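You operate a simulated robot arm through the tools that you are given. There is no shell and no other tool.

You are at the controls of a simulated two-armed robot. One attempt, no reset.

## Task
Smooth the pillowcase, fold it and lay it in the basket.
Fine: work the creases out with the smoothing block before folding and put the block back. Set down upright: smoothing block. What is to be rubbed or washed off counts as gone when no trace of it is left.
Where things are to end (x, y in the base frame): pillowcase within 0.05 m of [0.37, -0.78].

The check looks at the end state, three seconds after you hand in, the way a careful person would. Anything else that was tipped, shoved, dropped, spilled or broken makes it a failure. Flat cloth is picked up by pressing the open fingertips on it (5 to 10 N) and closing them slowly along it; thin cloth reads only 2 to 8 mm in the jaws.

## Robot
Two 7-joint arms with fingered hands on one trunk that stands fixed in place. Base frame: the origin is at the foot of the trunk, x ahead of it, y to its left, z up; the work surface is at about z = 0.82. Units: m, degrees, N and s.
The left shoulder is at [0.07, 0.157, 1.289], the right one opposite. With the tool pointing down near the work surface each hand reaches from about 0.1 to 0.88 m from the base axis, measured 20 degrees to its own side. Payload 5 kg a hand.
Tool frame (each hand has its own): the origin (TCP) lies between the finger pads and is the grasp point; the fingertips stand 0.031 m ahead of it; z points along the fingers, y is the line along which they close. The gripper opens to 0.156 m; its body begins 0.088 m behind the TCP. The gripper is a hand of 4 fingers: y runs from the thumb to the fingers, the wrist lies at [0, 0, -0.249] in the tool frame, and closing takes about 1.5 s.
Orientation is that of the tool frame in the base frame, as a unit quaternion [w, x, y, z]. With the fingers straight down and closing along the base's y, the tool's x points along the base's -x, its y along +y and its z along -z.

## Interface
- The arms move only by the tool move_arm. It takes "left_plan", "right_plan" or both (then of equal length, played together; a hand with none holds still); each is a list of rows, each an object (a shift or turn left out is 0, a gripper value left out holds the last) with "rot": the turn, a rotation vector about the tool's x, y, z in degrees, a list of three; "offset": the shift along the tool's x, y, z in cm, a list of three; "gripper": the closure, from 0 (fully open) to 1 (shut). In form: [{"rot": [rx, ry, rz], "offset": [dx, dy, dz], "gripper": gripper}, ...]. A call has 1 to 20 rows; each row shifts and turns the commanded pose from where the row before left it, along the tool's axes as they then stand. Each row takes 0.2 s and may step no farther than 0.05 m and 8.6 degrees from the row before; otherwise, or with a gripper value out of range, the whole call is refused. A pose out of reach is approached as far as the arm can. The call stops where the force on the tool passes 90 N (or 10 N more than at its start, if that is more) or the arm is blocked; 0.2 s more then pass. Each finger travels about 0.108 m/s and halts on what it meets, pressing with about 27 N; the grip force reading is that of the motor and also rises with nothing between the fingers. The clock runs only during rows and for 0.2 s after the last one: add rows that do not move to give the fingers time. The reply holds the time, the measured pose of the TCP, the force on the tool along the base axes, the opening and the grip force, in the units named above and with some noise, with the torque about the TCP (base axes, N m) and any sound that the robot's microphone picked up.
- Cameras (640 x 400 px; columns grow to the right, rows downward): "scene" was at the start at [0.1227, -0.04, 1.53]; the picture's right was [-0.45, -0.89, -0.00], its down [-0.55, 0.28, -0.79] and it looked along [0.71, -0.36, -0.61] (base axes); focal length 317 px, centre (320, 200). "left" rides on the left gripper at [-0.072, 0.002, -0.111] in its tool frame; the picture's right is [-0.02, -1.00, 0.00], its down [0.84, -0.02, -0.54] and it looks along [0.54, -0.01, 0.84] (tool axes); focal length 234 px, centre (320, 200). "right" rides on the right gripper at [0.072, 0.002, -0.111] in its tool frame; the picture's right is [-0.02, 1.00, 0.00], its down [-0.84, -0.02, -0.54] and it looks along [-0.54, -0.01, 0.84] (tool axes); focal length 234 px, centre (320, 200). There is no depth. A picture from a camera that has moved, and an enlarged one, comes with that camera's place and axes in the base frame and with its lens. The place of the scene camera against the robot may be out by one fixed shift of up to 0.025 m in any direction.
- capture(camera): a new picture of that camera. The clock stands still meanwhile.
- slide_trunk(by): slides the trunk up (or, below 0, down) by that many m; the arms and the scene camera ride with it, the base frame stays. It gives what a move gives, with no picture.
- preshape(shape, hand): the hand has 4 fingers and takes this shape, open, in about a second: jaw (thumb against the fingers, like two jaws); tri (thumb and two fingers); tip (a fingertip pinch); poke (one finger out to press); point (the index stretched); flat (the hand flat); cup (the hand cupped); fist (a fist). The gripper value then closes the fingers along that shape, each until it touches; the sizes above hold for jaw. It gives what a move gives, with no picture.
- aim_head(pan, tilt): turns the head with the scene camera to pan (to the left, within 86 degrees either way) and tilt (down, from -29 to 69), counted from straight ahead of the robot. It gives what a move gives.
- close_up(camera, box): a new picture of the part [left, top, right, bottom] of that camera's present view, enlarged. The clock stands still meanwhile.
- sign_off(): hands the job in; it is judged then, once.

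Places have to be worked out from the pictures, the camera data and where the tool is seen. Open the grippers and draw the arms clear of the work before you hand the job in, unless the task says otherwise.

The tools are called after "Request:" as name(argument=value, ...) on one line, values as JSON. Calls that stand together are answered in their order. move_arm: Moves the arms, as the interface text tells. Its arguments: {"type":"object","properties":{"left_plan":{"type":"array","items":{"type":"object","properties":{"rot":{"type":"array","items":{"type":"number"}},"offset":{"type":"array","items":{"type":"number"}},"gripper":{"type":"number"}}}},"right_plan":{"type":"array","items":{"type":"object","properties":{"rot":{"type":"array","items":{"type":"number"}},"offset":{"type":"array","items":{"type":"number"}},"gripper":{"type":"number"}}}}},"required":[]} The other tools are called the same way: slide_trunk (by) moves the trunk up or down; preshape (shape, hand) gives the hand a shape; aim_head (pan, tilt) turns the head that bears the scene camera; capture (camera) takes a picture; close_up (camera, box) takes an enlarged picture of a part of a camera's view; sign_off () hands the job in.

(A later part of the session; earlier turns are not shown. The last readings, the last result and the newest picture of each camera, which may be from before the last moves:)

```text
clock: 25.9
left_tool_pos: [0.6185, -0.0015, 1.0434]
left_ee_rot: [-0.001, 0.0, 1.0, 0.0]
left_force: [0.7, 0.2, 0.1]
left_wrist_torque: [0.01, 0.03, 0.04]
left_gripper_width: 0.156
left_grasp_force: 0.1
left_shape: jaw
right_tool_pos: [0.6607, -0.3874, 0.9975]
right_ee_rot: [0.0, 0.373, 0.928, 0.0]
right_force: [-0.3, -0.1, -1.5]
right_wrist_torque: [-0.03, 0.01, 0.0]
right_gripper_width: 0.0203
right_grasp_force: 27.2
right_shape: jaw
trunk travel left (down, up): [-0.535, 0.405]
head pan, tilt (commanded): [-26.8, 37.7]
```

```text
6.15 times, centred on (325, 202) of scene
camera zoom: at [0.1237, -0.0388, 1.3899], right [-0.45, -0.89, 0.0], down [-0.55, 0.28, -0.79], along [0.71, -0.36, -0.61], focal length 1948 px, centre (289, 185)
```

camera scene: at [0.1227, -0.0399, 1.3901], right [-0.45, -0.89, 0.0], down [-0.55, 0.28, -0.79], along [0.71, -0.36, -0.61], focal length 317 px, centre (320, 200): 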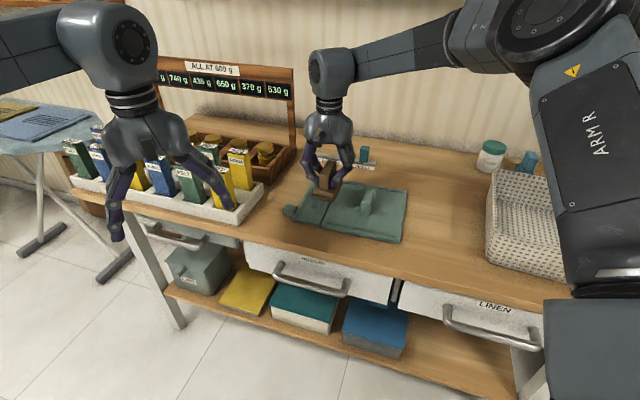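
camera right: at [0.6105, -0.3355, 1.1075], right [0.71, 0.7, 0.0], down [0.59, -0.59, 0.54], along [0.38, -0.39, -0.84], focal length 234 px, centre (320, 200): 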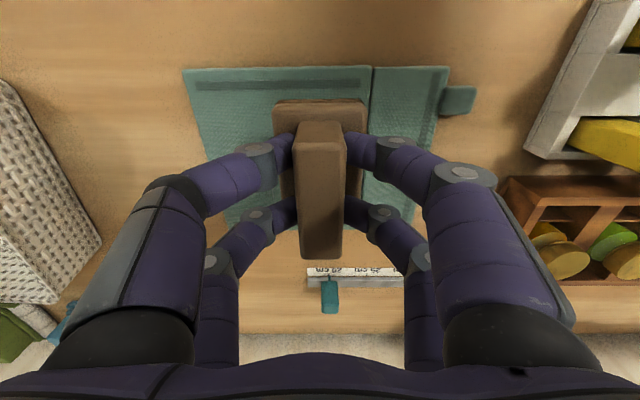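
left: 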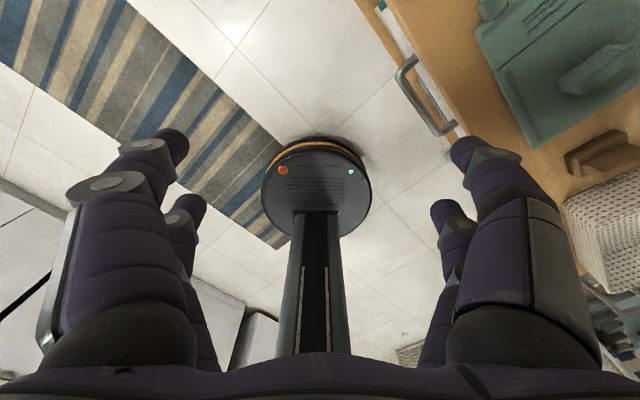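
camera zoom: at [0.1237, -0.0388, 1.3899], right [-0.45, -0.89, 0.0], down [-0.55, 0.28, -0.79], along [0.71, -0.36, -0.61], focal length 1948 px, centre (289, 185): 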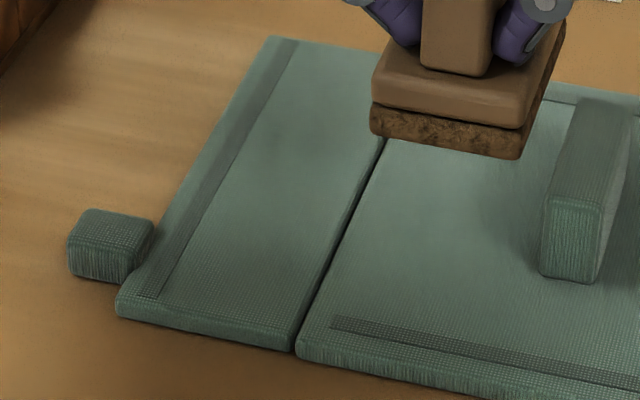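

No trace remains and the cloth hasn't shifted. I carry the block back to its starting place at (0.517, -0.579), going up first to clear the pillowcase handle.

Request:
move_arm(right_plan=[{"offset": [0, 0, -3]}, {"offset": [-0.48, -3.96, 0]}, {"offset": [-0.48, -3.96, 0]}, {"offset": [-0.48, -3.96, 0]}, {"offset": [-0.48, -3.96, 0]}, {"offset": [-0.48, -3.96, 0]}, {"offset": [-0.48, -3.96, 0]}, {"rot": [0, 0, 4.4]}, {}])

Request:
capture(camera="right")

```text
clock: 27.9
left_tool_pos: [0.6165, -0.0038, 1.0435]
left_ee_rot: [0.0, 0.0, 1.0, 0.0]
left_force: [0.4, 0.7, -0.6]
left_wrist_torque: [-0.02, 0.01, -0.01]
left_gripper_width: 0.1558
left_grasp_force: 0.2
left_shape: jaw
right_tool_pos: [0.5156, -0.5792, 1.0275]
right_ee_rot: [0.0, 0.408, 0.913, 0.0]
right_force: [0.5, 0.0, -0.9]
right_wrist_torque: [0.04, 0.0, -0.02]
right_gripper_width: 0.02
right_grasp_force: 27.0
right_shape: jaw
trunk travel left (down, up): [-0.535, 0.405]
head pan, tilt (commanded): [-26.8, 37.7]
```

```text
taken
camera right: at [0.4692, -0.524, 1.1373], right [0.76, 0.65, 0.0], down [0.54, -0.64, 0.54], along [0.35, -0.41, -0.84], focal length 234 px, centre (320, 200)
```

right: 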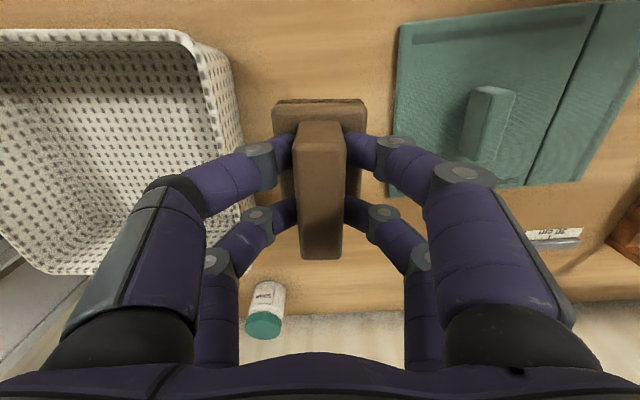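

Back over the starting spot, the same view as when I lifted it. I lower toward the table, then feel for contact in fine steps.

Request:
move_arm(right_plan=[{"offset": [-0.1, 0.15, 0]}, {"offset": [0, 0, 4]}, {"offset": [0, 0, 4]}, {"offset": [0, 0, 3.5]}, {"offset": [0, 0, 1.5]}, {}])

Request:
move_arm(right_plan=[{"offset": [0, 0, 0.3]}, {"offset": [0, 0, 0.3]}, {}])

```text
clock: 29.3
left_tool_pos: [0.6161, -0.0046, 1.0435]
left_ee_rot: [0.0, 0.0, 1.0, 0.0]
left_force: [-0.4, -0.6, -0.9]
left_wrist_torque: [-0.02, 0.0, 0.01]
left_gripper_width: 0.1556
left_grasp_force: 0.0
left_shape: jaw
right_tool_pos: [0.5184, -0.5771, 0.897]
right_ee_rot: [-0.001, 0.409, 0.913, 0.0]
right_force: [0.3, 1.0, -1.2]
right_wrist_torque: [0.02, 0.01, -0.02]
right_gripper_width: 0.0203
right_grasp_force: 27.0
right_shape: jaw
trunk travel left (down, up): [-0.535, 0.405]
head pan, tilt (commanded): [-26.8, 37.7]
```

```text
clock: 30.1
left_tool_pos: [0.618, -0.0048, 1.0436]
left_ee_rot: [0.0, -0.001, 1.0, 0.0]
left_force: [0.1, -0.6, 0.2]
left_wrist_torque: [0.01, 0.0, -0.04]
left_gripper_width: 0.1556
left_grasp_force: 0.1
left_shape: jaw
right_tool_pos: [0.5172, -0.578, 0.8913]
right_ee_rot: [0.0, 0.408, 0.913, 0.0]
right_force: [0.1, -0.3, -1.4]
right_wrist_torque: [-0.01, 0.0, 0.0]
right_gripper_width: 0.0203
right_grasp_force: 26.9
right_shape: jaw
trunk travel left (down, up): [-0.535, 0.405]
head pan, tilt (commanded): [-26.8, 37.7]
```

At 0.891 it's still hanging free, and contact is expected near 0.886. I keep stepping down.

Request:
move_arm(right_plan=[{"offset": [0, 0, 0.25]}, {"offset": [0, 0, 0.25]}, {}])

```text
clock: 30.9
left_tool_pos: [0.6183, -0.0043, 1.0439]
left_ee_rot: [-0.001, 0.0, 1.0, 0.001]
left_force: [0.0, -0.2, 0.2]
left_wrist_torque: [0.02, -0.02, 0.01]
left_gripper_width: 0.156
left_grasp_force: 0.1
left_shape: jaw
right_tool_pos: [0.5184, -0.5794, 0.886]
right_ee_rot: [0.0, 0.409, 0.913, 0.0]
right_force: [-0.3, 0.3, -1.0]
right_wrist_torque: [0.0, -0.02, -0.01]
right_gripper_width: 0.0202
right_grasp_force: 27.1
right_shape: jaw
trunk travel left (down, up): [-0.535, 0.405]
head pan, tilt (commanded): [-26.8, 37.7]
```

Request:
move_arm(right_plan=[{"offset": [0, 0, 0.15]}, {}])

```text
clock: 31.5
left_tool_pos: [0.6177, -0.0037, 1.0439]
left_ee_rot: [0.0, 0.0, 1.0, 0.0]
left_force: [0.0, 0.2, -0.2]
left_wrist_torque: [0.0, -0.02, 0.03]
left_gripper_width: 0.156
left_grasp_force: 0.2
left_shape: jaw
right_tool_pos: [0.5174, -0.5776, 0.8845]
right_ee_rot: [0.0, 0.409, 0.913, 0.001]
right_force: [0.2, 0.2, -0.4]
right_wrist_torque: [0.01, 0.04, 0.03]
right_gripper_width: 0.0202
right_grasp_force: 26.9
right_shape: jaw
trunk travel left (down, up): [-0.535, 0.405]
head pan, tilt (commanded): [-26.8, 37.7]
```

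The hanging weight is easing off at 0.8845, so I take one more millimetre to confirm that it rests on the table.

Request:
move_arm(right_plan=[{"offset": [0, 0, 0.1]}, {}])

```text
clock: 32.1
left_tool_pos: [0.6167, -0.0045, 1.0439]
left_ee_rot: [-0.001, 0.0, 1.0, 0.0]
left_force: [0.0, -0.1, -0.3]
left_wrist_torque: [0.02, -0.01, -0.02]
left_gripper_width: 0.1559
left_grasp_force: 0.2
left_shape: jaw
right_tool_pos: [0.5178, -0.5789, 0.8839]
right_ee_rot: [0.001, 0.407, 0.913, 0.0]
right_force: [-0.1, -1.8, 4.9]
right_wrist_torque: [0.03, 0.02, 0.01]
right_gripper_width: 0.0203
right_grasp_force: 26.9
right_shape: jaw
trunk travel left (down, up): [-0.535, 0.405]
head pan, tilt (commanded): [-26.8, 37.7]
```

It rests firmly (4.9 N upward). I open slowly to a narrow width so the fingers don't touch the basket, then look.

Request:
move_arm(right_plan=[{"gripper": 0.86}, {"gripper": 0.8}, {"gripper": 0.7}, {"gripper": 0.62}, {}, {}])

Request:
close_up(camera="right", box=[170, 20, 470, 290])

```text
clock: 33.5
left_tool_pos: [0.6166, -0.0044, 1.0426]
left_ee_rot: [0.0, 0.0, 1.0, 0.001]
left_force: [0.0, -0.4, -0.5]
left_wrist_torque: [0.0, -0.05, 0.04]
left_gripper_width: 0.1558
left_grasp_force: 0.2
left_shape: jaw
right_tool_pos: [0.5181, -0.5782, 0.8832]
right_ee_rot: [-0.001, 0.409, 0.913, 0.0]
right_force: [0.1, 0.1, 0.0]
right_wrist_torque: [0.0, 0.03, -0.02]
right_gripper_width: 0.0589
right_grasp_force: 0.2
right_shape: jaw
trunk travel left (down, up): [-0.535, 0.405]
head pan, tilt (commanded): [-26.8, 37.7]
```

```text
1.48 times, centred on (320, 155) of right
camera zoom: at [0.4713, -0.5234, 0.9945], right [0.76, 0.65, 0.0], down [0.54, -0.64, 0.54], along [0.35, -0.41, -0.84], focal length 347 px, centre (320, 267)
```

zoom: 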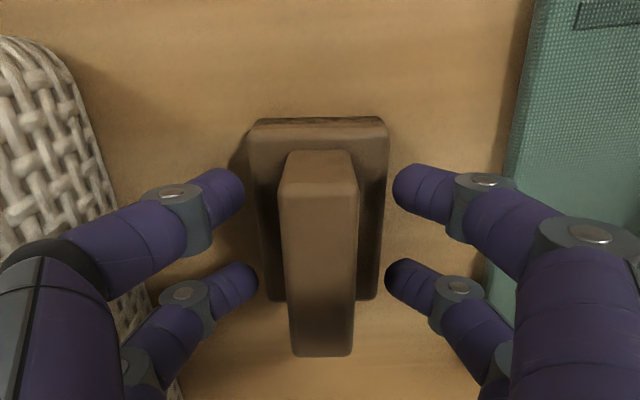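

The block stands upright and free in its original spot. I withdraw straight up and look at the whole scene.

Request:
move_arm(right_plan=[{"offset": [0, 0, -2]}, {"offset": [0, 0, -3]}, {"offset": [0, 0, -4]}, {"offset": [0, 0, -4]}, {"offset": [0, 0, -3]}, {}])

Request:
capture(camera="scene")

Request:
capture(camera="right")

```text
clock: 34.9
left_tool_pos: [0.6176, -0.0058, 1.0438]
left_ee_rot: [0.0, 0.0, 1.0, 0.0]
left_force: [0.6, 0.4, -0.6]
left_wrist_torque: [0.02, -0.02, -0.02]
left_gripper_width: 0.1559
left_grasp_force: 0.0
left_shape: jaw
right_tool_pos: [0.518, -0.5778, 1.0434]
right_ee_rot: [-0.001, 0.409, 0.912, 0.0]
right_force: [-0.4, -0.8, -0.6]
right_wrist_torque: [0.02, 0.05, 0.02]
right_gripper_width: 0.0586
right_grasp_force: 0.1
right_shape: jaw
trunk travel left (down, up): [-0.535, 0.405]
head pan, tilt (commanded): [-26.8, 37.7]
```

```text
taken
camera scene: at [0.123, -0.0404, 1.3899], right [-0.45, -0.89, 0.0], down [-0.55, 0.28, -0.79], along [0.71, -0.36, -0.61], focal length 317 px, centre (320, 200)
```

scene: 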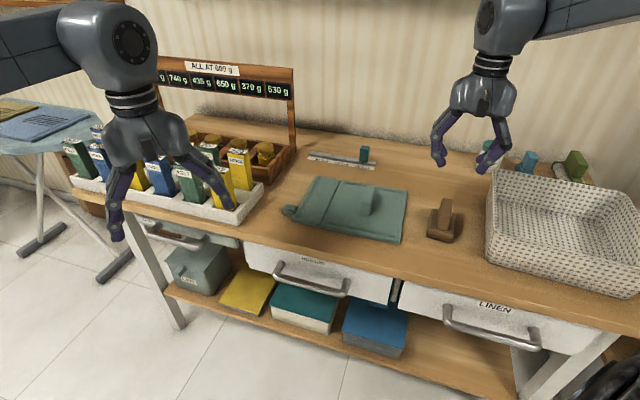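

```text
taken
camera right: at [0.4726, -0.5242, 1.1547], right [0.76, 0.65, 0.0], down [0.54, -0.64, 0.54], along [0.35, -0.41, -0.84], focal length 234 px, centre (320, 200)
```

right: 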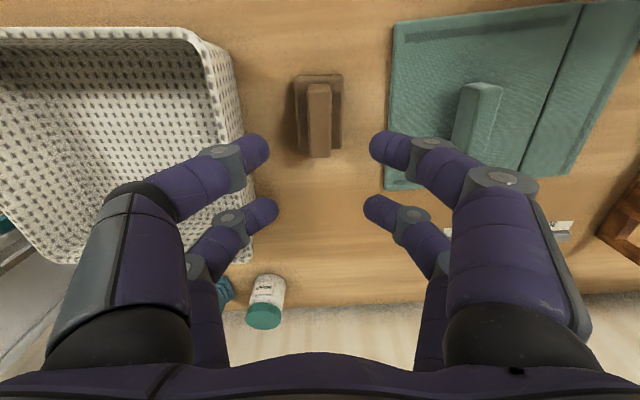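

The block is back upright where it started. Next is the fold: the tab at about (0.748, -0.265) is only about 3 cm wide, so I try the fingertip-pinch shape and look at how the fingers sit.

Request:
preshape(shape="tip", hand="right")

Request:
capture(camera="right")

Request:
close_up(camera="scene", box=[400, 0, 560, 190])

```text
clock: 35.8
left_tool_pos: [0.617, -0.0043, 1.0431]
left_ee_rot: [0.0, 0.001, 1.0, 0.0]
left_force: [1.0, 0.8, 0.0]
left_wrist_torque: [0.0, -0.02, 0.01]
left_gripper_width: 0.1557
left_grasp_force: 0.1
left_shape: jaw
right_tool_pos: [0.5194, -0.5793, 1.044]
right_ee_rot: [-0.001, 0.408, 0.913, 0.0]
right_force: [-0.4, -0.2, 0.7]
right_wrist_torque: [-0.04, -0.02, 0.01]
right_gripper_width: 0.1559
right_grasp_force: 0.0
right_shape: tip
trunk travel left (down, up): [-0.535, 0.405]
head pan, tilt (commanded): [-26.8, 37.7]
```

```text
taken
camera right: at [0.4724, -0.5238, 1.1547], right [0.76, 0.65, 0.0], down [0.54, -0.64, 0.54], along [0.35, -0.41, -0.84], focal length 234 px, centre (320, 200)
```

right: 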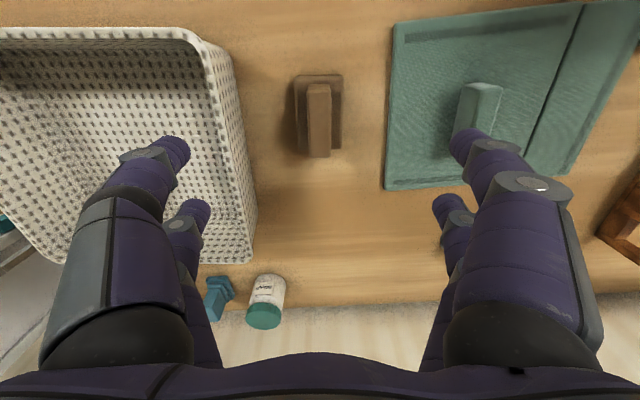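

```text
2.11 times, centred on (480, 95) of scene
camera zoom: at [0.1227, -0.0399, 1.39], right [-0.45, -0.89, 0.0], down [-0.55, 0.28, -0.79], along [0.71, -0.36, -0.61], focal length 666 px, centre (-17, 421)
```

zoom: 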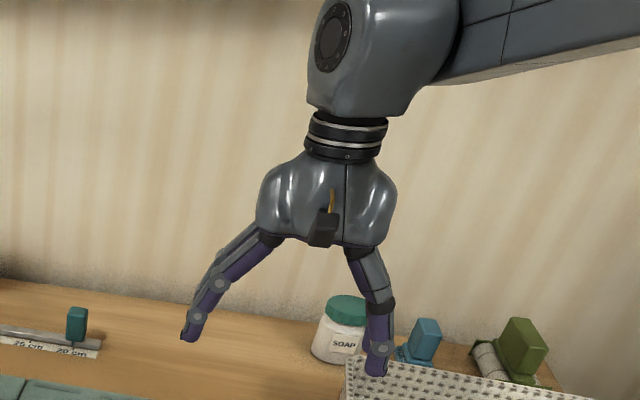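

Open, it looks the same as the jaw. I close it partway in free air to see how the pinch forms.

Request:
move_arm(right_plan=[{"gripper": 0.6}, {}, {}, {}, {}, {}])

Request:
capture(camera="right")

Request:
close_up(camera="scene", box=[400, 0, 560, 190])

```text
clock: 37.2
left_tool_pos: [0.6157, -0.0047, 1.0436]
left_ee_rot: [0.0, -0.001, 1.0, 0.0]
left_force: [0.2, 0.6, -0.3]
left_wrist_torque: [-0.02, 0.02, -0.01]
left_gripper_width: 0.1559
left_grasp_force: 0.2
left_shape: jaw
right_tool_pos: [0.5179, -0.5778, 1.0432]
right_ee_rot: [-0.001, 0.408, 0.913, 0.0]
right_force: [0.9, 0.0, 0.0]
right_wrist_torque: [0.02, -0.01, -0.04]
right_gripper_width: 0.0629
right_grasp_force: 0.0
right_shape: tip
trunk travel left (down, up): [-0.535, 0.405]
head pan, tilt (commanded): [-26.8, 37.7]
```

```text
taken
camera right: at [0.4724, -0.5238, 1.1548], right [0.76, 0.65, 0.0], down [0.54, -0.64, 0.54], along [0.35, -0.41, -0.84], focal length 234 px, centre (320, 200)
```

right: 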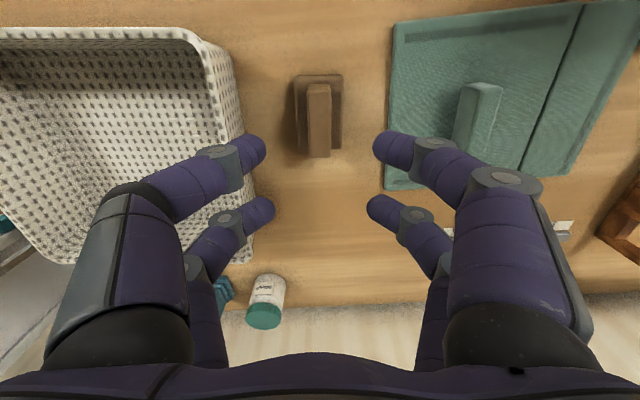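

```text
2.11 times, centred on (480, 95) of scene
camera zoom: at [0.1227, -0.04, 1.39], right [-0.45, -0.89, 0.0], down [-0.55, 0.28, -0.79], along [0.71, -0.36, -0.61], focal length 666 px, centre (-17, 421)
```

zoom: 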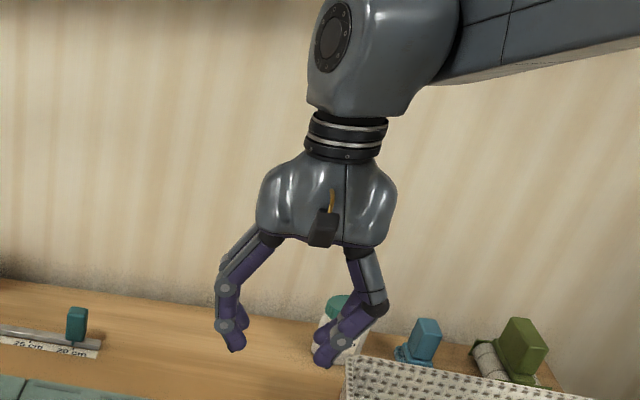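

The fingers work as two pairs about 4.4 cm apart. So I'll grip the tab with one pair, closing along the seam direction with the hand leaning inward, away from the bottles. I turn the right hand 94° in the air and move the left arm up and out of the way.

Request:
move_arm(right_plan=[{"rot": [0, 0, -7.87]}, {"rot": [0, 0, -7.87]}, {"rot": [0, 0, -7.87]}, {"rot": [0, 0, -7.87]}, {"rot": [0, 0, -7.87]}, {"rot": [0, 0, -7.87]}, {"rot": [0, 0, -7.87]}, {"rot": [0, 0, -7.87]}, {"rot": [0, 0, -7.87]}, {"rot": [0, 0, -7.87]}, {"rot": [0, 0, -7.87]}, {"rot": [0, 0, -7.83]}, {}], left_plan=[{"offset": [0, 1, -1]}, {"offset": [0, 1, -1]}, {"offset": [0, 1, -1]}, {"offset": [0, 1, -1]}, {"offset": [0, 1, -1]}, {"offset": [0, 1, -1]}, {"offset": [0, 1, -1]}, {"offset": [0, 1, -1]}, {"offset": [0, 1, -1]}, {"offset": [0, 1, -1]}, {"offset": [0, 1, -1]}, {"offset": [0, 1, -1]}, {}])

Request:
capture(camera="scene")

Request:
capture(camera="right")

```text
clock: 40.0
left_tool_pos: [0.6166, 0.1151, 1.1632]
left_ee_rot: [0.001, 0.0, 1.0, 0.001]
left_force: [-0.5, -0.9, 0.9]
left_wrist_torque: [0.04, 0.0, 0.0]
left_gripper_width: 0.1559
left_grasp_force: 0.1
left_shape: jaw
right_tool_pos: [0.5179, -0.5778, 1.0439]
right_ee_rot: [0.0, -0.393, 0.919, 0.0]
right_force: [-0.2, 0.2, 0.0]
right_wrist_torque: [0.0, -0.02, -0.01]
right_gripper_width: 0.0627
right_grasp_force: 0.1
right_shape: tip
trunk travel left (down, up): [-0.535, 0.405]
head pan, tilt (commanded): [-26.8, 37.7]
```

```text
taken
camera scene: at [0.1228, -0.04, 1.39], right [-0.45, -0.89, 0.0], down [-0.55, 0.28, -0.79], along [0.71, -0.36, -0.61], focal length 317 px, centre (320, 200)
```

scene: 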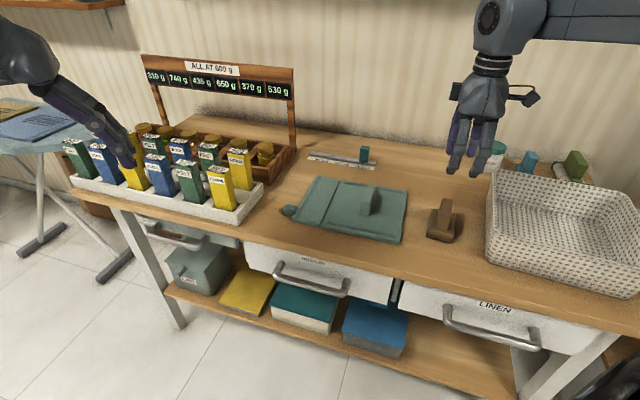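

```text
taken
camera right: at [0.4673, -0.6293, 1.1548], right [-0.71, 0.71, 0.0], down [0.59, 0.59, 0.54], along [0.39, 0.38, -0.84], focal length 234 px, centre (320, 200)
```

right: 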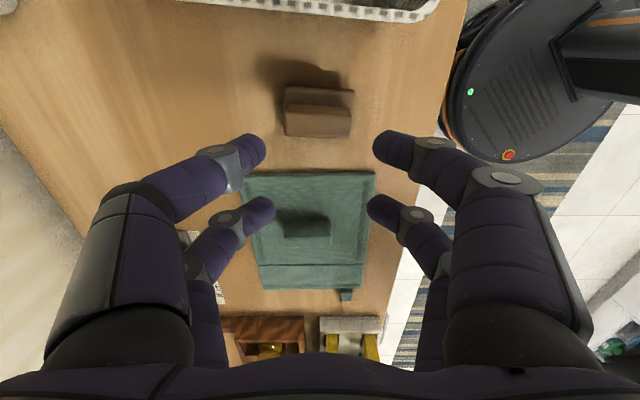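

The yaw is right: the hand now closes along the seam. I carry it high over to the tab, stopping slightly inside it, to look down from there.

Request:
move_arm(right_plan=[{"offset": [-4.11, 0.55, 0]}, {"offset": [-4.11, 0.55, 0]}, {"offset": [-4.11, 0.55, 0]}, {"offset": [-4.11, 0.55, 0]}, {"offset": [-4.11, 0.55, 0]}, {"offset": [-4.11, 0.55, 0]}, {"offset": [-4.11, 0.55, 0]}, {"offset": [-4.11, 0.55, 0]}, {"offset": [-4.11, 0.55, 0]}, {}])

Request:
capture(camera="right")

Request:
capture(camera="scene")

```text
clock: 42.2
left_tool_pos: [0.6143, 0.1154, 1.1635]
left_ee_rot: [0.0, -0.001, 1.0, 0.0]
left_force: [-1.0, -0.1, -0.4]
left_wrist_torque: [0.0, -0.04, -0.01]
left_gripper_width: 0.156
left_grasp_force: 0.1
left_shape: jaw
right_tool_pos: [0.7373, -0.2791, 1.0445]
right_ee_rot: [-0.001, -0.392, 0.92, 0.0]
right_force: [-0.6, 0.2, -0.5]
right_wrist_torque: [0.06, -0.03, 0.01]
right_gripper_width: 0.063
right_grasp_force: 0.0
right_shape: tip
trunk travel left (down, up): [-0.535, 0.405]
head pan, tilt (commanded): [-26.8, 37.7]
```

```text
taken
camera right: at [0.6861, -0.3291, 1.1547], right [-0.7, 0.71, 0.0], down [0.6, 0.59, 0.55], along [0.39, 0.38, -0.84], focal length 234 px, centre (320, 200)
```

right: 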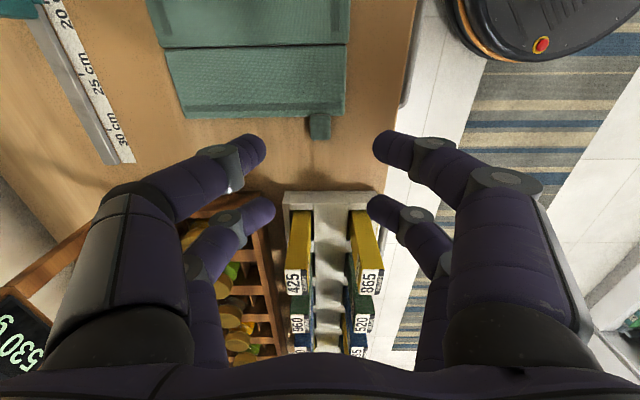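

```text
taken
camera scene: at [0.1215, -0.0407, 1.3901], right [-0.45, -0.89, 0.0], down [-0.55, 0.28, -0.79], along [0.71, -0.36, -0.61], focal length 317 px, centre (320, 200)
```

scene: 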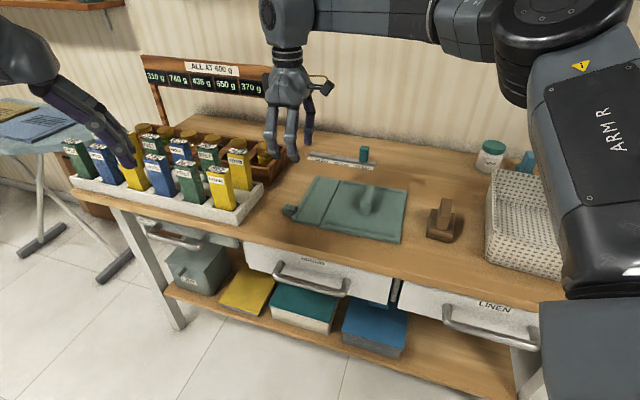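

Good view of flap, tab, tray and bottles. I zoom in to measure the tab and the clearance to the tray.

Request:
close_up(camera="right", box=[140, 20, 400, 220])

Request:
close_up(camera="scene", box=[270, 160, 360, 240])

```text
2.00 times, centred on (270, 120) of right
camera zoom: at [0.6861, -0.3291, 1.1547], right [-0.7, 0.71, 0.0], down [0.6, 0.59, 0.55], along [0.39, 0.38, -0.84], focal length 468 px, centre (420, 360)
```

zoom: 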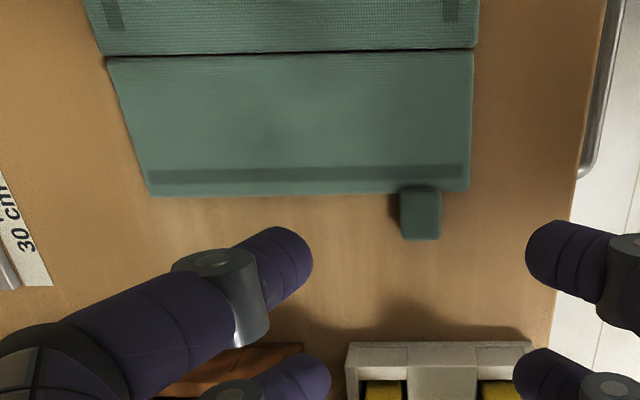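

```text
5.00 times, centred on (315, 200) of scene
camera zoom: at [0.1215, -0.0407, 1.3901], right [-0.45, -0.89, 0.0], down [-0.55, 0.28, -0.79], along [0.71, -0.36, -0.61], focal length 1583 px, centre (345, 200)
```

zoom: 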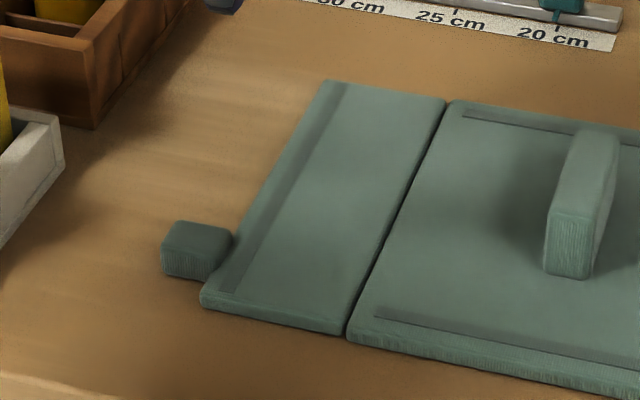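

The tab is about 2.6 cm wide, spans z ≈ 0.822–0.842, and the tray is over 7 cm further out. I shift outward, lean the hand 20° inward and lower so the inner finger pair straddles the tab.

Request:
move_arm(right_plan=[{"offset": [-2.57, 0.14, 0]}, {"rot": [0, -6.67, 0]}, {"rot": [0, -6.67, 0]}, {"rot": [0, -6.66, 0]}, {"offset": [1.49, 0, 4.1]}, {"offset": [1.49, 0, 4.1]}, {"offset": [1.2, 0, 3.3]}, {}])

Request:
capture(camera="right")

Request:
close_up(camera="scene", box=[230, 110, 380, 240])

```text
clock: 44.0
left_tool_pos: [0.617, 0.1167, 1.1627]
left_ee_rot: [0.001, 0.0, 1.0, 0.0]
left_force: [0.4, -0.1, -0.6]
left_wrist_torque: [-0.01, -0.01, 0.03]
left_gripper_width: 0.1558
left_grasp_force: 0.1
left_shape: jaw
right_tool_pos: [0.755, -0.2579, 0.9209]
right_ee_rot: [0.159, -0.386, 0.906, 0.068]
right_force: [-0.9, 0.3, -0.8]
right_wrist_torque: [-0.01, -0.03, -0.01]
right_gripper_width: 0.0628
right_grasp_force: 0.2
right_shape: tip
trunk travel left (down, up): [-0.535, 0.405]
head pan, tilt (commanded): [-26.8, 37.7]
```

```text
taken
camera right: at [0.6818, -0.3322, 1.0008], right [-0.71, 0.71, 0.01], down [0.43, 0.42, 0.8], along [0.56, 0.57, -0.6], focal length 234 px, centre (320, 200)
```

right: 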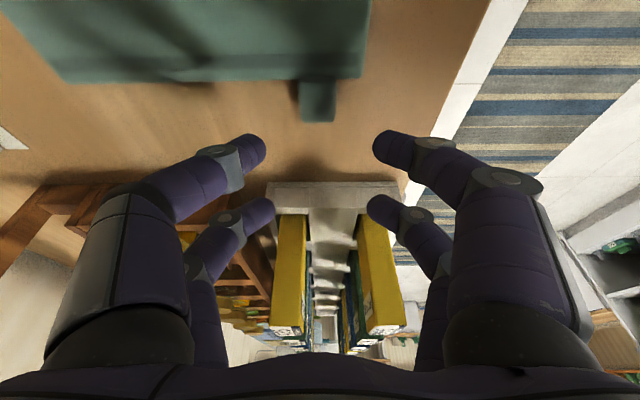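

```text
3.08 times, centred on (305, 175) of scene
camera zoom: at [0.1223, -0.0395, 1.3901], right [-0.45, -0.89, 0.0], down [-0.55, 0.28, -0.79], along [0.71, -0.36, -0.61], focal length 974 px, centre (366, 277)
```

zoom: 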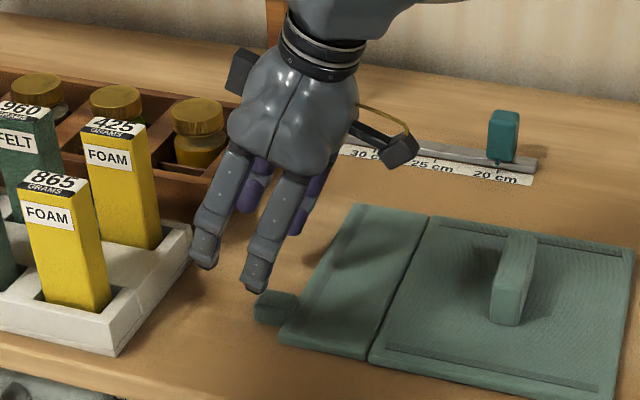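

The hand leans inward with the tab between the inner finger pair. I lower to about 7 mm above final depth and check again.

Request:
move_arm(right_plan=[{"offset": [0.9, 0, 2.49]}, {"offset": [0.9, 0, 2.49]}, {}])

Request:
capture(camera="right")

Request:
close_up(camera="scene", box=[250, 130, 370, 240])

```text
clock: 44.8
left_tool_pos: [0.6168, 0.1156, 1.1649]
left_ee_rot: [0.001, 0.0, 1.0, 0.0]
left_force: [-0.8, 0.1, 0.2]
left_wrist_torque: [0.0, -0.01, 0.0]
left_gripper_width: 0.1559
left_grasp_force: 0.0
left_shape: jaw
right_tool_pos: [0.7559, -0.2566, 0.8678]
right_ee_rot: [0.16, -0.386, 0.906, 0.068]
right_force: [-0.3, 0.4, 0.5]
right_wrist_torque: [-0.02, -0.01, 0.0]
right_gripper_width: 0.0627
right_grasp_force: 0.0
right_shape: tip
trunk travel left (down, up): [-0.535, 0.405]
head pan, tilt (commanded): [-26.8, 37.7]
```

```text
taken
camera right: at [0.6815, -0.3322, 0.9472], right [-0.71, 0.71, 0.01], down [0.43, 0.42, 0.8], along [0.56, 0.57, -0.6], focal length 234 px, centre (320, 200)
```

right: 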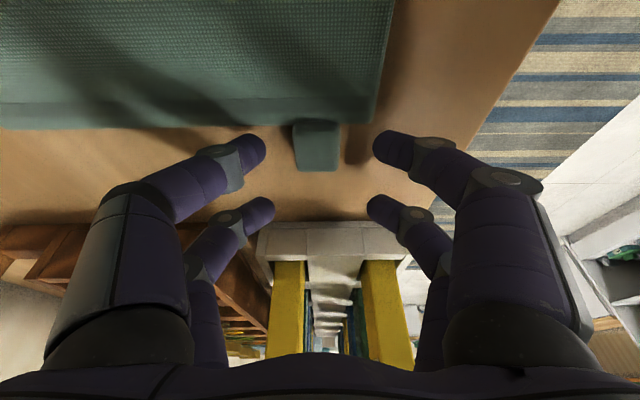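

```text
3.64 times, centred on (310, 185) of scene
camera zoom: at [0.1223, -0.0398, 1.3901], right [-0.45, -0.89, 0.0], down [-0.55, 0.28, -0.79], along [0.71, -0.36, -0.61], focal length 1151 px, centre (356, 254)
```

zoom: 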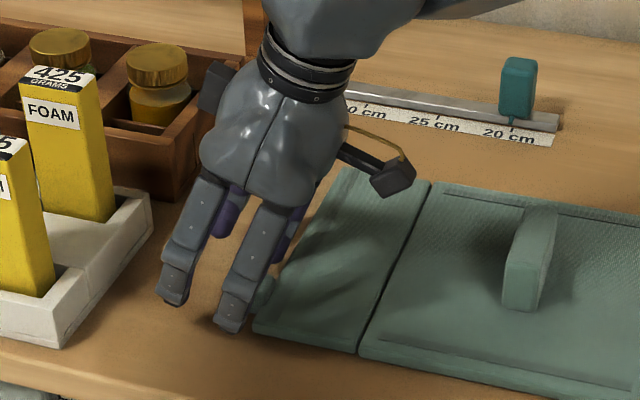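

The tab sits between the inner fingertips, centred. I go down the last 5 mm, watching for table contact.

Request:
move_arm(right_plan=[{"offset": [0.1, 0, 0.28]}, {"offset": [0.1, 0, 0.28]}, {}])

```text
clock: 45.6
left_tool_pos: [0.6162, 0.1156, 1.1636]
left_ee_rot: [0.0, 0.0, 1.0, 0.0]
left_force: [-0.7, 0.4, 0.8]
left_wrist_torque: [0.04, -0.02, -0.01]
left_gripper_width: 0.1558
left_grasp_force: 0.1
left_shape: jaw
right_tool_pos: [0.7549, -0.2569, 0.8613]
right_ee_rot: [0.159, -0.387, 0.906, 0.068]
right_force: [-0.1, 0.3, -1.6]
right_wrist_torque: [0.02, 0.0, 0.03]
right_gripper_width: 0.0628
right_grasp_force: 0.2
right_shape: tip
trunk travel left (down, up): [-0.535, 0.405]
head pan, tilt (commanded): [-26.8, 37.7]
```

No table contact at z = 0.861. I close slowly on the tab.

Request:
move_arm(right_plan=[{"gripper": 0.66}, {"gripper": 0.72}, {"gripper": 0.78}, {"gripper": 0.82}, {"gripper": 0.86}, {"gripper": 0.9}, {}, {}, {}])

Request:
capture(camera="right")

Request:
close_up(camera="scene", box=[250, 130, 370, 240])

```text
clock: 47.6
left_tool_pos: [0.6169, 0.1154, 1.1632]
left_ee_rot: [0.001, 0.0, 1.0, -0.001]
left_force: [0.8, -1.2, 1.1]
left_wrist_torque: [-0.01, 0.01, 0.01]
left_gripper_width: 0.1559
left_grasp_force: 0.0
left_shape: jaw
right_tool_pos: [0.7555, -0.2577, 0.8618]
right_ee_rot: [0.16, -0.386, 0.906, 0.068]
right_force: [0.4, -0.6, -1.3]
right_wrist_torque: [0.01, -0.01, -0.01]
right_gripper_width: 0.0109
right_grasp_force: 26.8
right_shape: tip
trunk travel left (down, up): [-0.535, 0.405]
head pan, tilt (commanded): [-26.8, 37.7]
```

```text
taken
camera right: at [0.6814, -0.3326, 0.9414], right [-0.71, 0.71, 0.01], down [0.43, 0.42, 0.8], along [0.56, 0.57, -0.6], focal length 234 px, centre (320, 200)
```

right: 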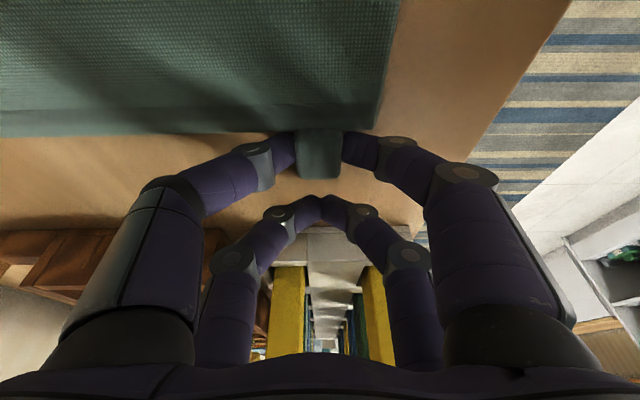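

```text
3.64 times, centred on (310, 185) of scene
camera zoom: at [0.1229, -0.0398, 1.39], right [-0.45, -0.89, 0.0], down [-0.55, 0.28, -0.79], along [0.71, -0.36, -0.61], focal length 1151 px, centre (356, 254)
```

zoom: 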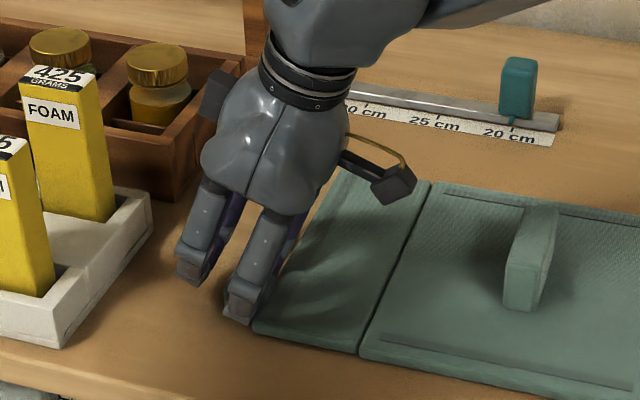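

The inner pair holds the tab firmly at 27 N. I start the fold along an arc about the seam, following it with part of the turn, and check after the first 30°.

Request:
move_arm(right_plan=[{"rot": [0, -2.5, 0], "offset": [-0.08, 0, -0.87]}, {"rot": [0, -2.5, 0], "offset": [-0.08, 0, -0.87]}, {"rot": [0, -2.5, 0], "offset": [-0.02, 0, -0.88]}, {"rot": [0, -2.5, 0], "offset": [-0.02, 0, -0.88]}, {"rot": [0, -2.5, 0], "offset": [0.055, 0, -0.89]}, {"rot": [0, -2.5, 0], "offset": [0.055, 0, -0.89]}, {}])

Request:
capture(camera="right")

Request:
close_up(camera="scene", box=[250, 110, 430, 250])

```text
clock: 49.2
left_tool_pos: [0.6175, 0.1149, 1.164]
left_ee_rot: [0.0, 0.0, 1.0, 0.0]
left_force: [-0.4, -0.7, -0.5]
left_wrist_torque: [-0.03, 0.0, -0.01]
left_gripper_width: 0.1559
left_grasp_force: 0.1
left_shape: jaw
right_tool_pos: [0.739, -0.2748, 0.9098]
right_ee_rot: [0.277, -0.374, 0.877, 0.118]
right_force: [-0.2, -0.1, -1.4]
right_wrist_torque: [0.06, -0.08, 0.01]
right_gripper_width: 0.011
right_grasp_force: 27.4
right_shape: tip
trunk travel left (down, up): [-0.535, 0.405]
head pan, tilt (commanded): [-26.8, 37.7]
```

```text
taken
camera right: at [0.6541, -0.3615, 0.9592], right [-0.71, 0.71, 0.01], down [0.27, 0.26, 0.93], along [0.65, 0.66, -0.37], focal length 234 px, centre (320, 200)
```

right: 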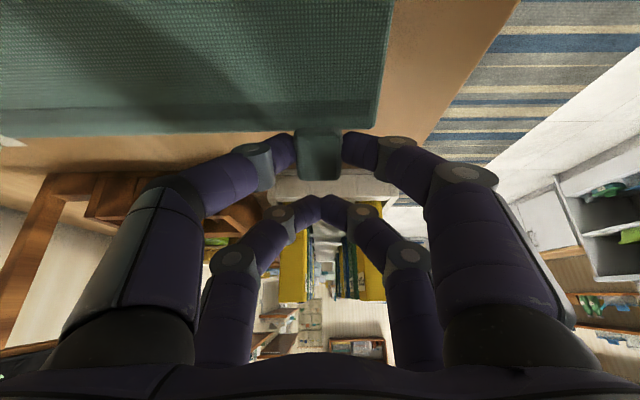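

```text
2.86 times, centred on (340, 180) of scene
camera zoom: at [0.1234, -0.0396, 1.3899], right [-0.45, -0.89, 0.0], down [-0.55, 0.28, -0.79], along [0.71, -0.36, -0.61], focal length 904 px, centre (263, 257)
```

zoom: 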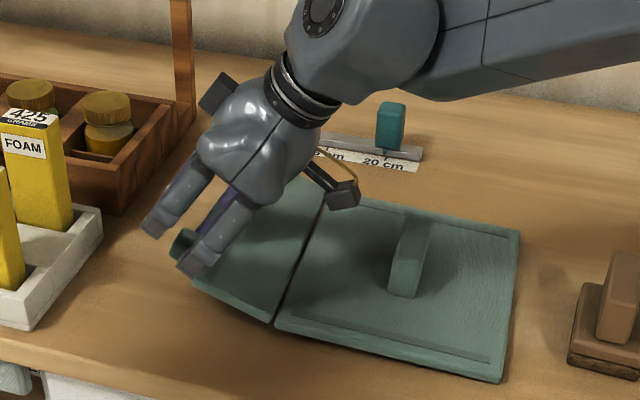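

The flap is hinging up cleanly, with negligible force and the rest of the pillowcase still. I continue to about 60°.

Request:
move_arm(right_plan=[{"rot": [0, -2.5, 0], "offset": [0.12, 0, -0.895]}, {"rot": [0, -2.5, 0], "offset": [0.12, 0, -0.895]}, {"rot": [0, -2.5, 0], "offset": [0.185, 0, -0.895]}, {"rot": [0, -2.5, 0], "offset": [0.185, 0, -0.895]}, {"rot": [0, -2.5, 0], "offset": [0.26, 0, -0.885]}, {"rot": [0, -2.5, 0], "offset": [0.26, 0, -0.885]}, {}])

Request:
capture(camera="right")

Request:
close_up(camera="scene", box=[250, 110, 430, 250])

```text
clock: 50.8
left_tool_pos: [0.6174, 0.1153, 1.1634]
left_ee_rot: [0.0, 0.0, 1.0, -0.001]
left_force: [0.6, -0.5, 1.1]
left_wrist_torque: [-0.01, 0.0, 0.01]
left_gripper_width: 0.1559
left_grasp_force: 0.0
left_shape: jaw
right_tool_pos: [0.7103, -0.3038, 0.9413]
right_ee_rot: [0.389, -0.356, 0.833, 0.167]
right_force: [-0.1, 0.1, -0.7]
right_wrist_torque: [0.04, -0.06, 0.07]
right_gripper_width: 0.011
right_grasp_force: 27.0
right_shape: tip
trunk travel left (down, up): [-0.535, 0.405]
head pan, tilt (commanded): [-26.8, 37.7]
```

```text
taken
camera right: at [0.6185, -0.3984, 0.9575], right [-0.71, 0.7, 0.02], down [0.1, 0.07, 0.99], along [0.7, 0.71, -0.12], focal length 234 px, centre (320, 200)
```

right: 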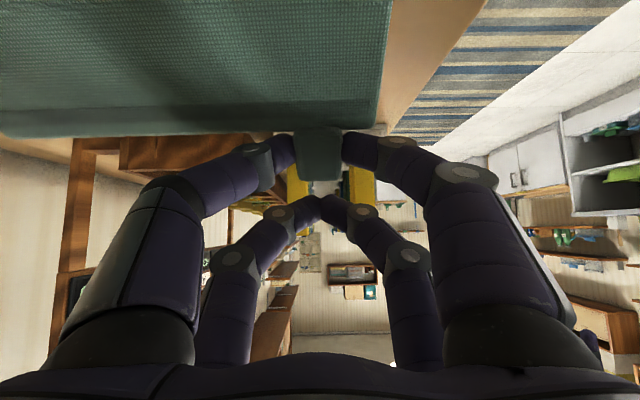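

```text
2.86 times, centred on (340, 180) of scene
camera zoom: at [0.1233, -0.0395, 1.3899], right [-0.45, -0.89, 0.0], down [-0.55, 0.28, -0.79], along [0.71, -0.36, -0.61], focal length 904 px, centre (263, 257)
```

zoom: 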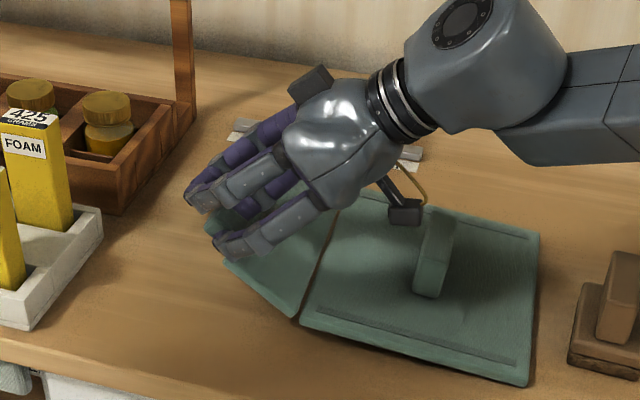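

Looking closer, the tab is not pivoting in the grip: the flap only turned with the hand, so the whole pillowcase slid 2–3 cm toward the block and its seam may have lifted. I zoom in to see where things are before correcting.

Request:
close_up(camera="scene", box=[290, 150, 430, 250])

Request:
close_up(camera="scene", box=[285, 165, 365, 235])

```text
4.00 times, centred on (360, 200) of scene
camera zoom: at [0.1233, -0.0395, 1.3899], right [-0.45, -0.89, 0.0], down [-0.55, 0.28, -0.79], along [0.71, -0.36, -0.61], focal length 1266 px, centre (160, 200)
```

zoom: 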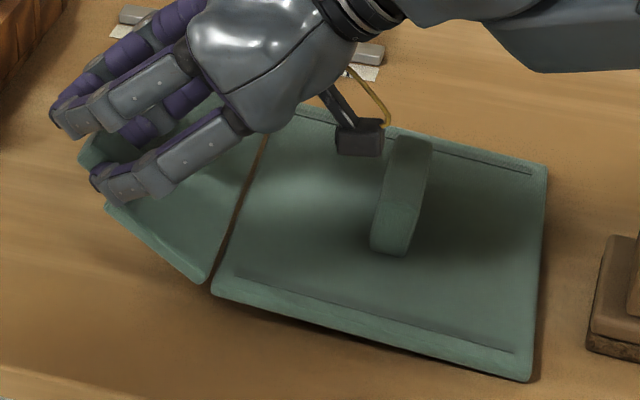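

```text
5.71 times, centred on (325, 200) of scene
camera zoom: at [0.1233, -0.0395, 1.3899], right [-0.45, -0.89, 0.0], down [-0.55, 0.28, -0.79], along [0.71, -0.36, -0.61], focal length 1809 px, centre (291, 200)
```

zoom: 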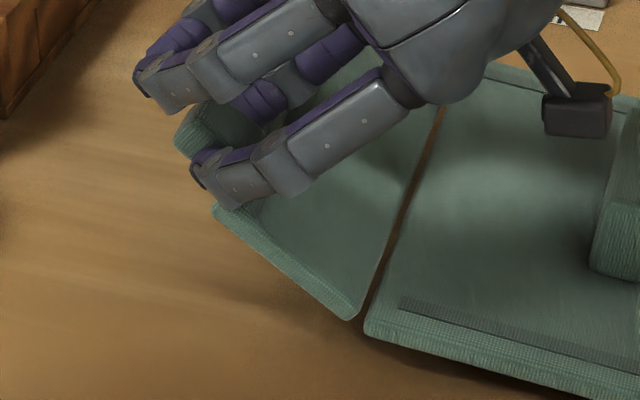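

The panel lies nearly flat with the seam slightly raised. I ease the finger command to lower the pinch force so the tab can pivot, watching that it's not dropped.

Request:
move_arm(right_plan=[{"gripper": 0.86}, {}, {}])

Request:
close_up(camera="scene", box=[250, 110, 430, 250])

```text
clock: 51.6
left_tool_pos: [0.616, 0.1148, 1.1644]
left_ee_rot: [0.0, -0.001, 1.0, 0.0]
left_force: [0.3, -0.3, -0.4]
left_wrist_torque: [-0.02, 0.0, -0.05]
left_gripper_width: 0.1559
left_grasp_force: 0.0
left_shape: jaw
right_tool_pos: [0.7105, -0.3058, 0.9422]
right_ee_rot: [0.389, -0.355, 0.834, 0.165]
right_force: [0.7, 0.3, -0.3]
right_wrist_torque: [0.0, -0.02, 0.0]
right_gripper_width: 0.0225
right_grasp_force: 0.0
right_shape: tip
trunk travel left (down, up): [-0.535, 0.405]
head pan, tilt (commanded): [-26.8, 37.7]
```

```text
2.86 times, centred on (340, 180) of scene
camera zoom: at [0.1228, -0.0401, 1.39], right [-0.45, -0.89, 0.0], down [-0.55, 0.28, -0.79], along [0.71, -0.36, -0.61], focal length 904 px, centre (263, 257)
```

zoom: 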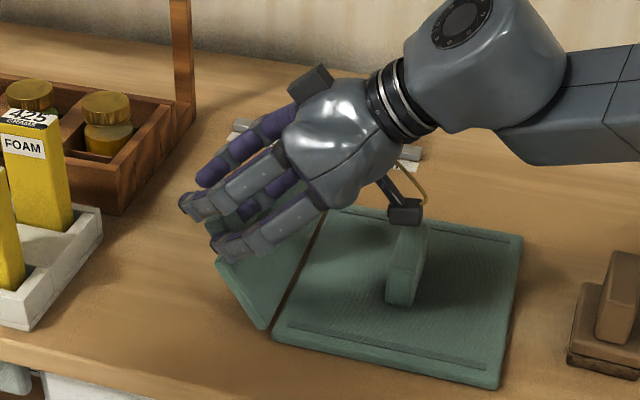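

Easing off let the seam drop back to the table and the flap pivot to about 50°, still held. I check how the tab sits in the fingers.

Request:
close_up(camera="right", box=[220, 90, 420, 230])

Request:
close_up(camera="scene", box=[290, 150, 370, 230])

```text
2.86 times, centred on (320, 160) of right
camera zoom: at [0.6183, -0.3987, 0.9578], right [-0.71, 0.7, 0.02], down [0.1, 0.07, 0.99], along [0.7, 0.71, -0.12], focal length 669 px, centre (320, 314)
```

zoom: 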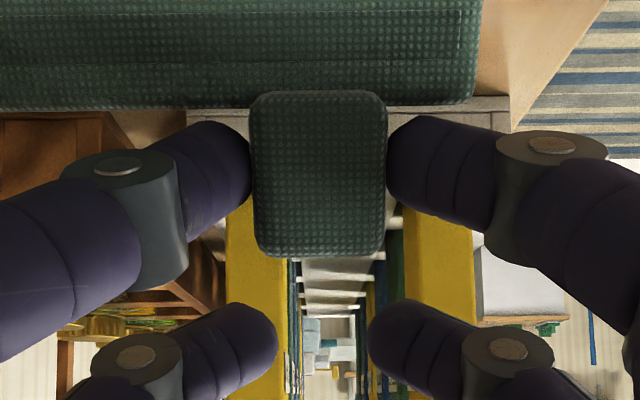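

```text
5.00 times, centred on (330, 190) of scene
camera zoom: at [0.1228, -0.0401, 1.39], right [-0.45, -0.89, 0.0], down [-0.55, 0.28, -0.79], along [0.71, -0.36, -0.61], focal length 1583 px, centre (270, 250)
```

zoom: 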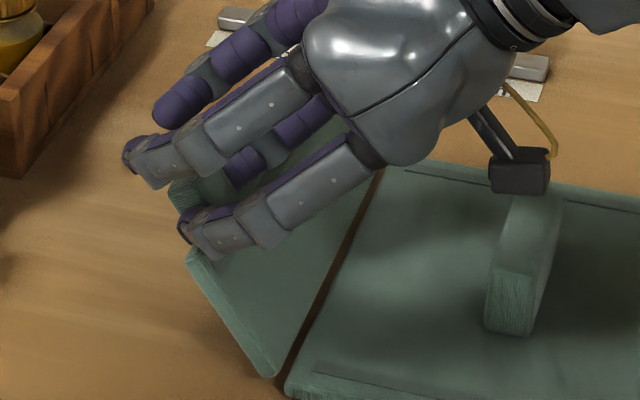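

The tab is lightly held on both sides, free to pivot. I keep this light hold and move another 15° along the arc without turning the hand, then check that the flap follows.

Request:
move_arm(right_plan=[{"offset": [0.28, 0, -0.75]}, {"offset": [0.28, 0, -0.75]}, {"offset": [0.27, 0, -0.74]}, {}])

Request:
close_up(camera="scene", box=[250, 110, 430, 250])

Request:
close_up(camera="right", box=[220, 60, 420, 230])

```text
clock: 52.6
left_tool_pos: [0.6166, 0.1158, 1.1638]
left_ee_rot: [0.0, 0.0, 1.0, 0.0]
left_force: [0.2, 0.1, 0.2]
left_wrist_torque: [-0.03, 0.01, 0.01]
left_gripper_width: 0.1559
left_grasp_force: 0.1
left_shape: jaw
right_tool_pos: [0.6933, -0.3212, 0.9505]
right_ee_rot: [0.389, -0.355, 0.833, 0.166]
right_force: [0.3, 0.2, 1.8]
right_wrist_torque: [0.02, -0.03, 0.02]
right_gripper_width: 0.0224
right_grasp_force: 0.0
right_shape: tip
trunk travel left (down, up): [-0.535, 0.405]
head pan, tilt (commanded): [-26.8, 37.7]
```

```text
2.86 times, centred on (340, 180) of scene
camera zoom: at [0.1228, -0.0397, 1.39], right [-0.45, -0.89, 0.0], down [-0.55, 0.28, -0.79], along [0.71, -0.36, -0.61], focal length 904 px, centre (263, 257)
```

zoom: 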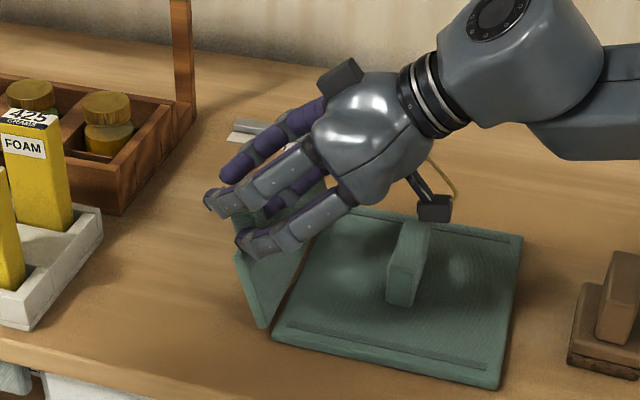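

```text
2.35 times, centred on (320, 145) of right
camera zoom: at [0.6025, -0.4145, 0.9663], right [-0.71, 0.7, 0.02], down [0.1, 0.07, 0.99], along [0.7, 0.71, -0.12], focal length 551 px, centre (320, 329)
```

zoom: 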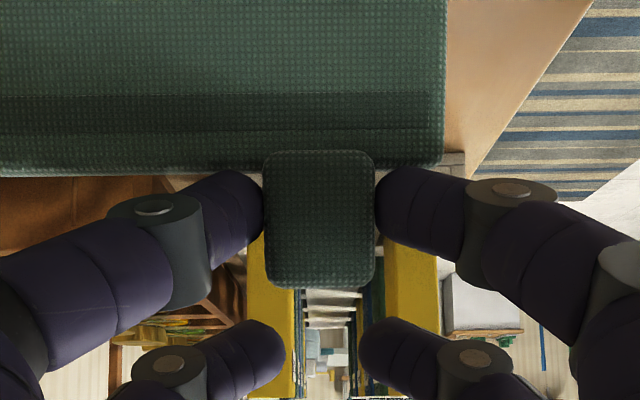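

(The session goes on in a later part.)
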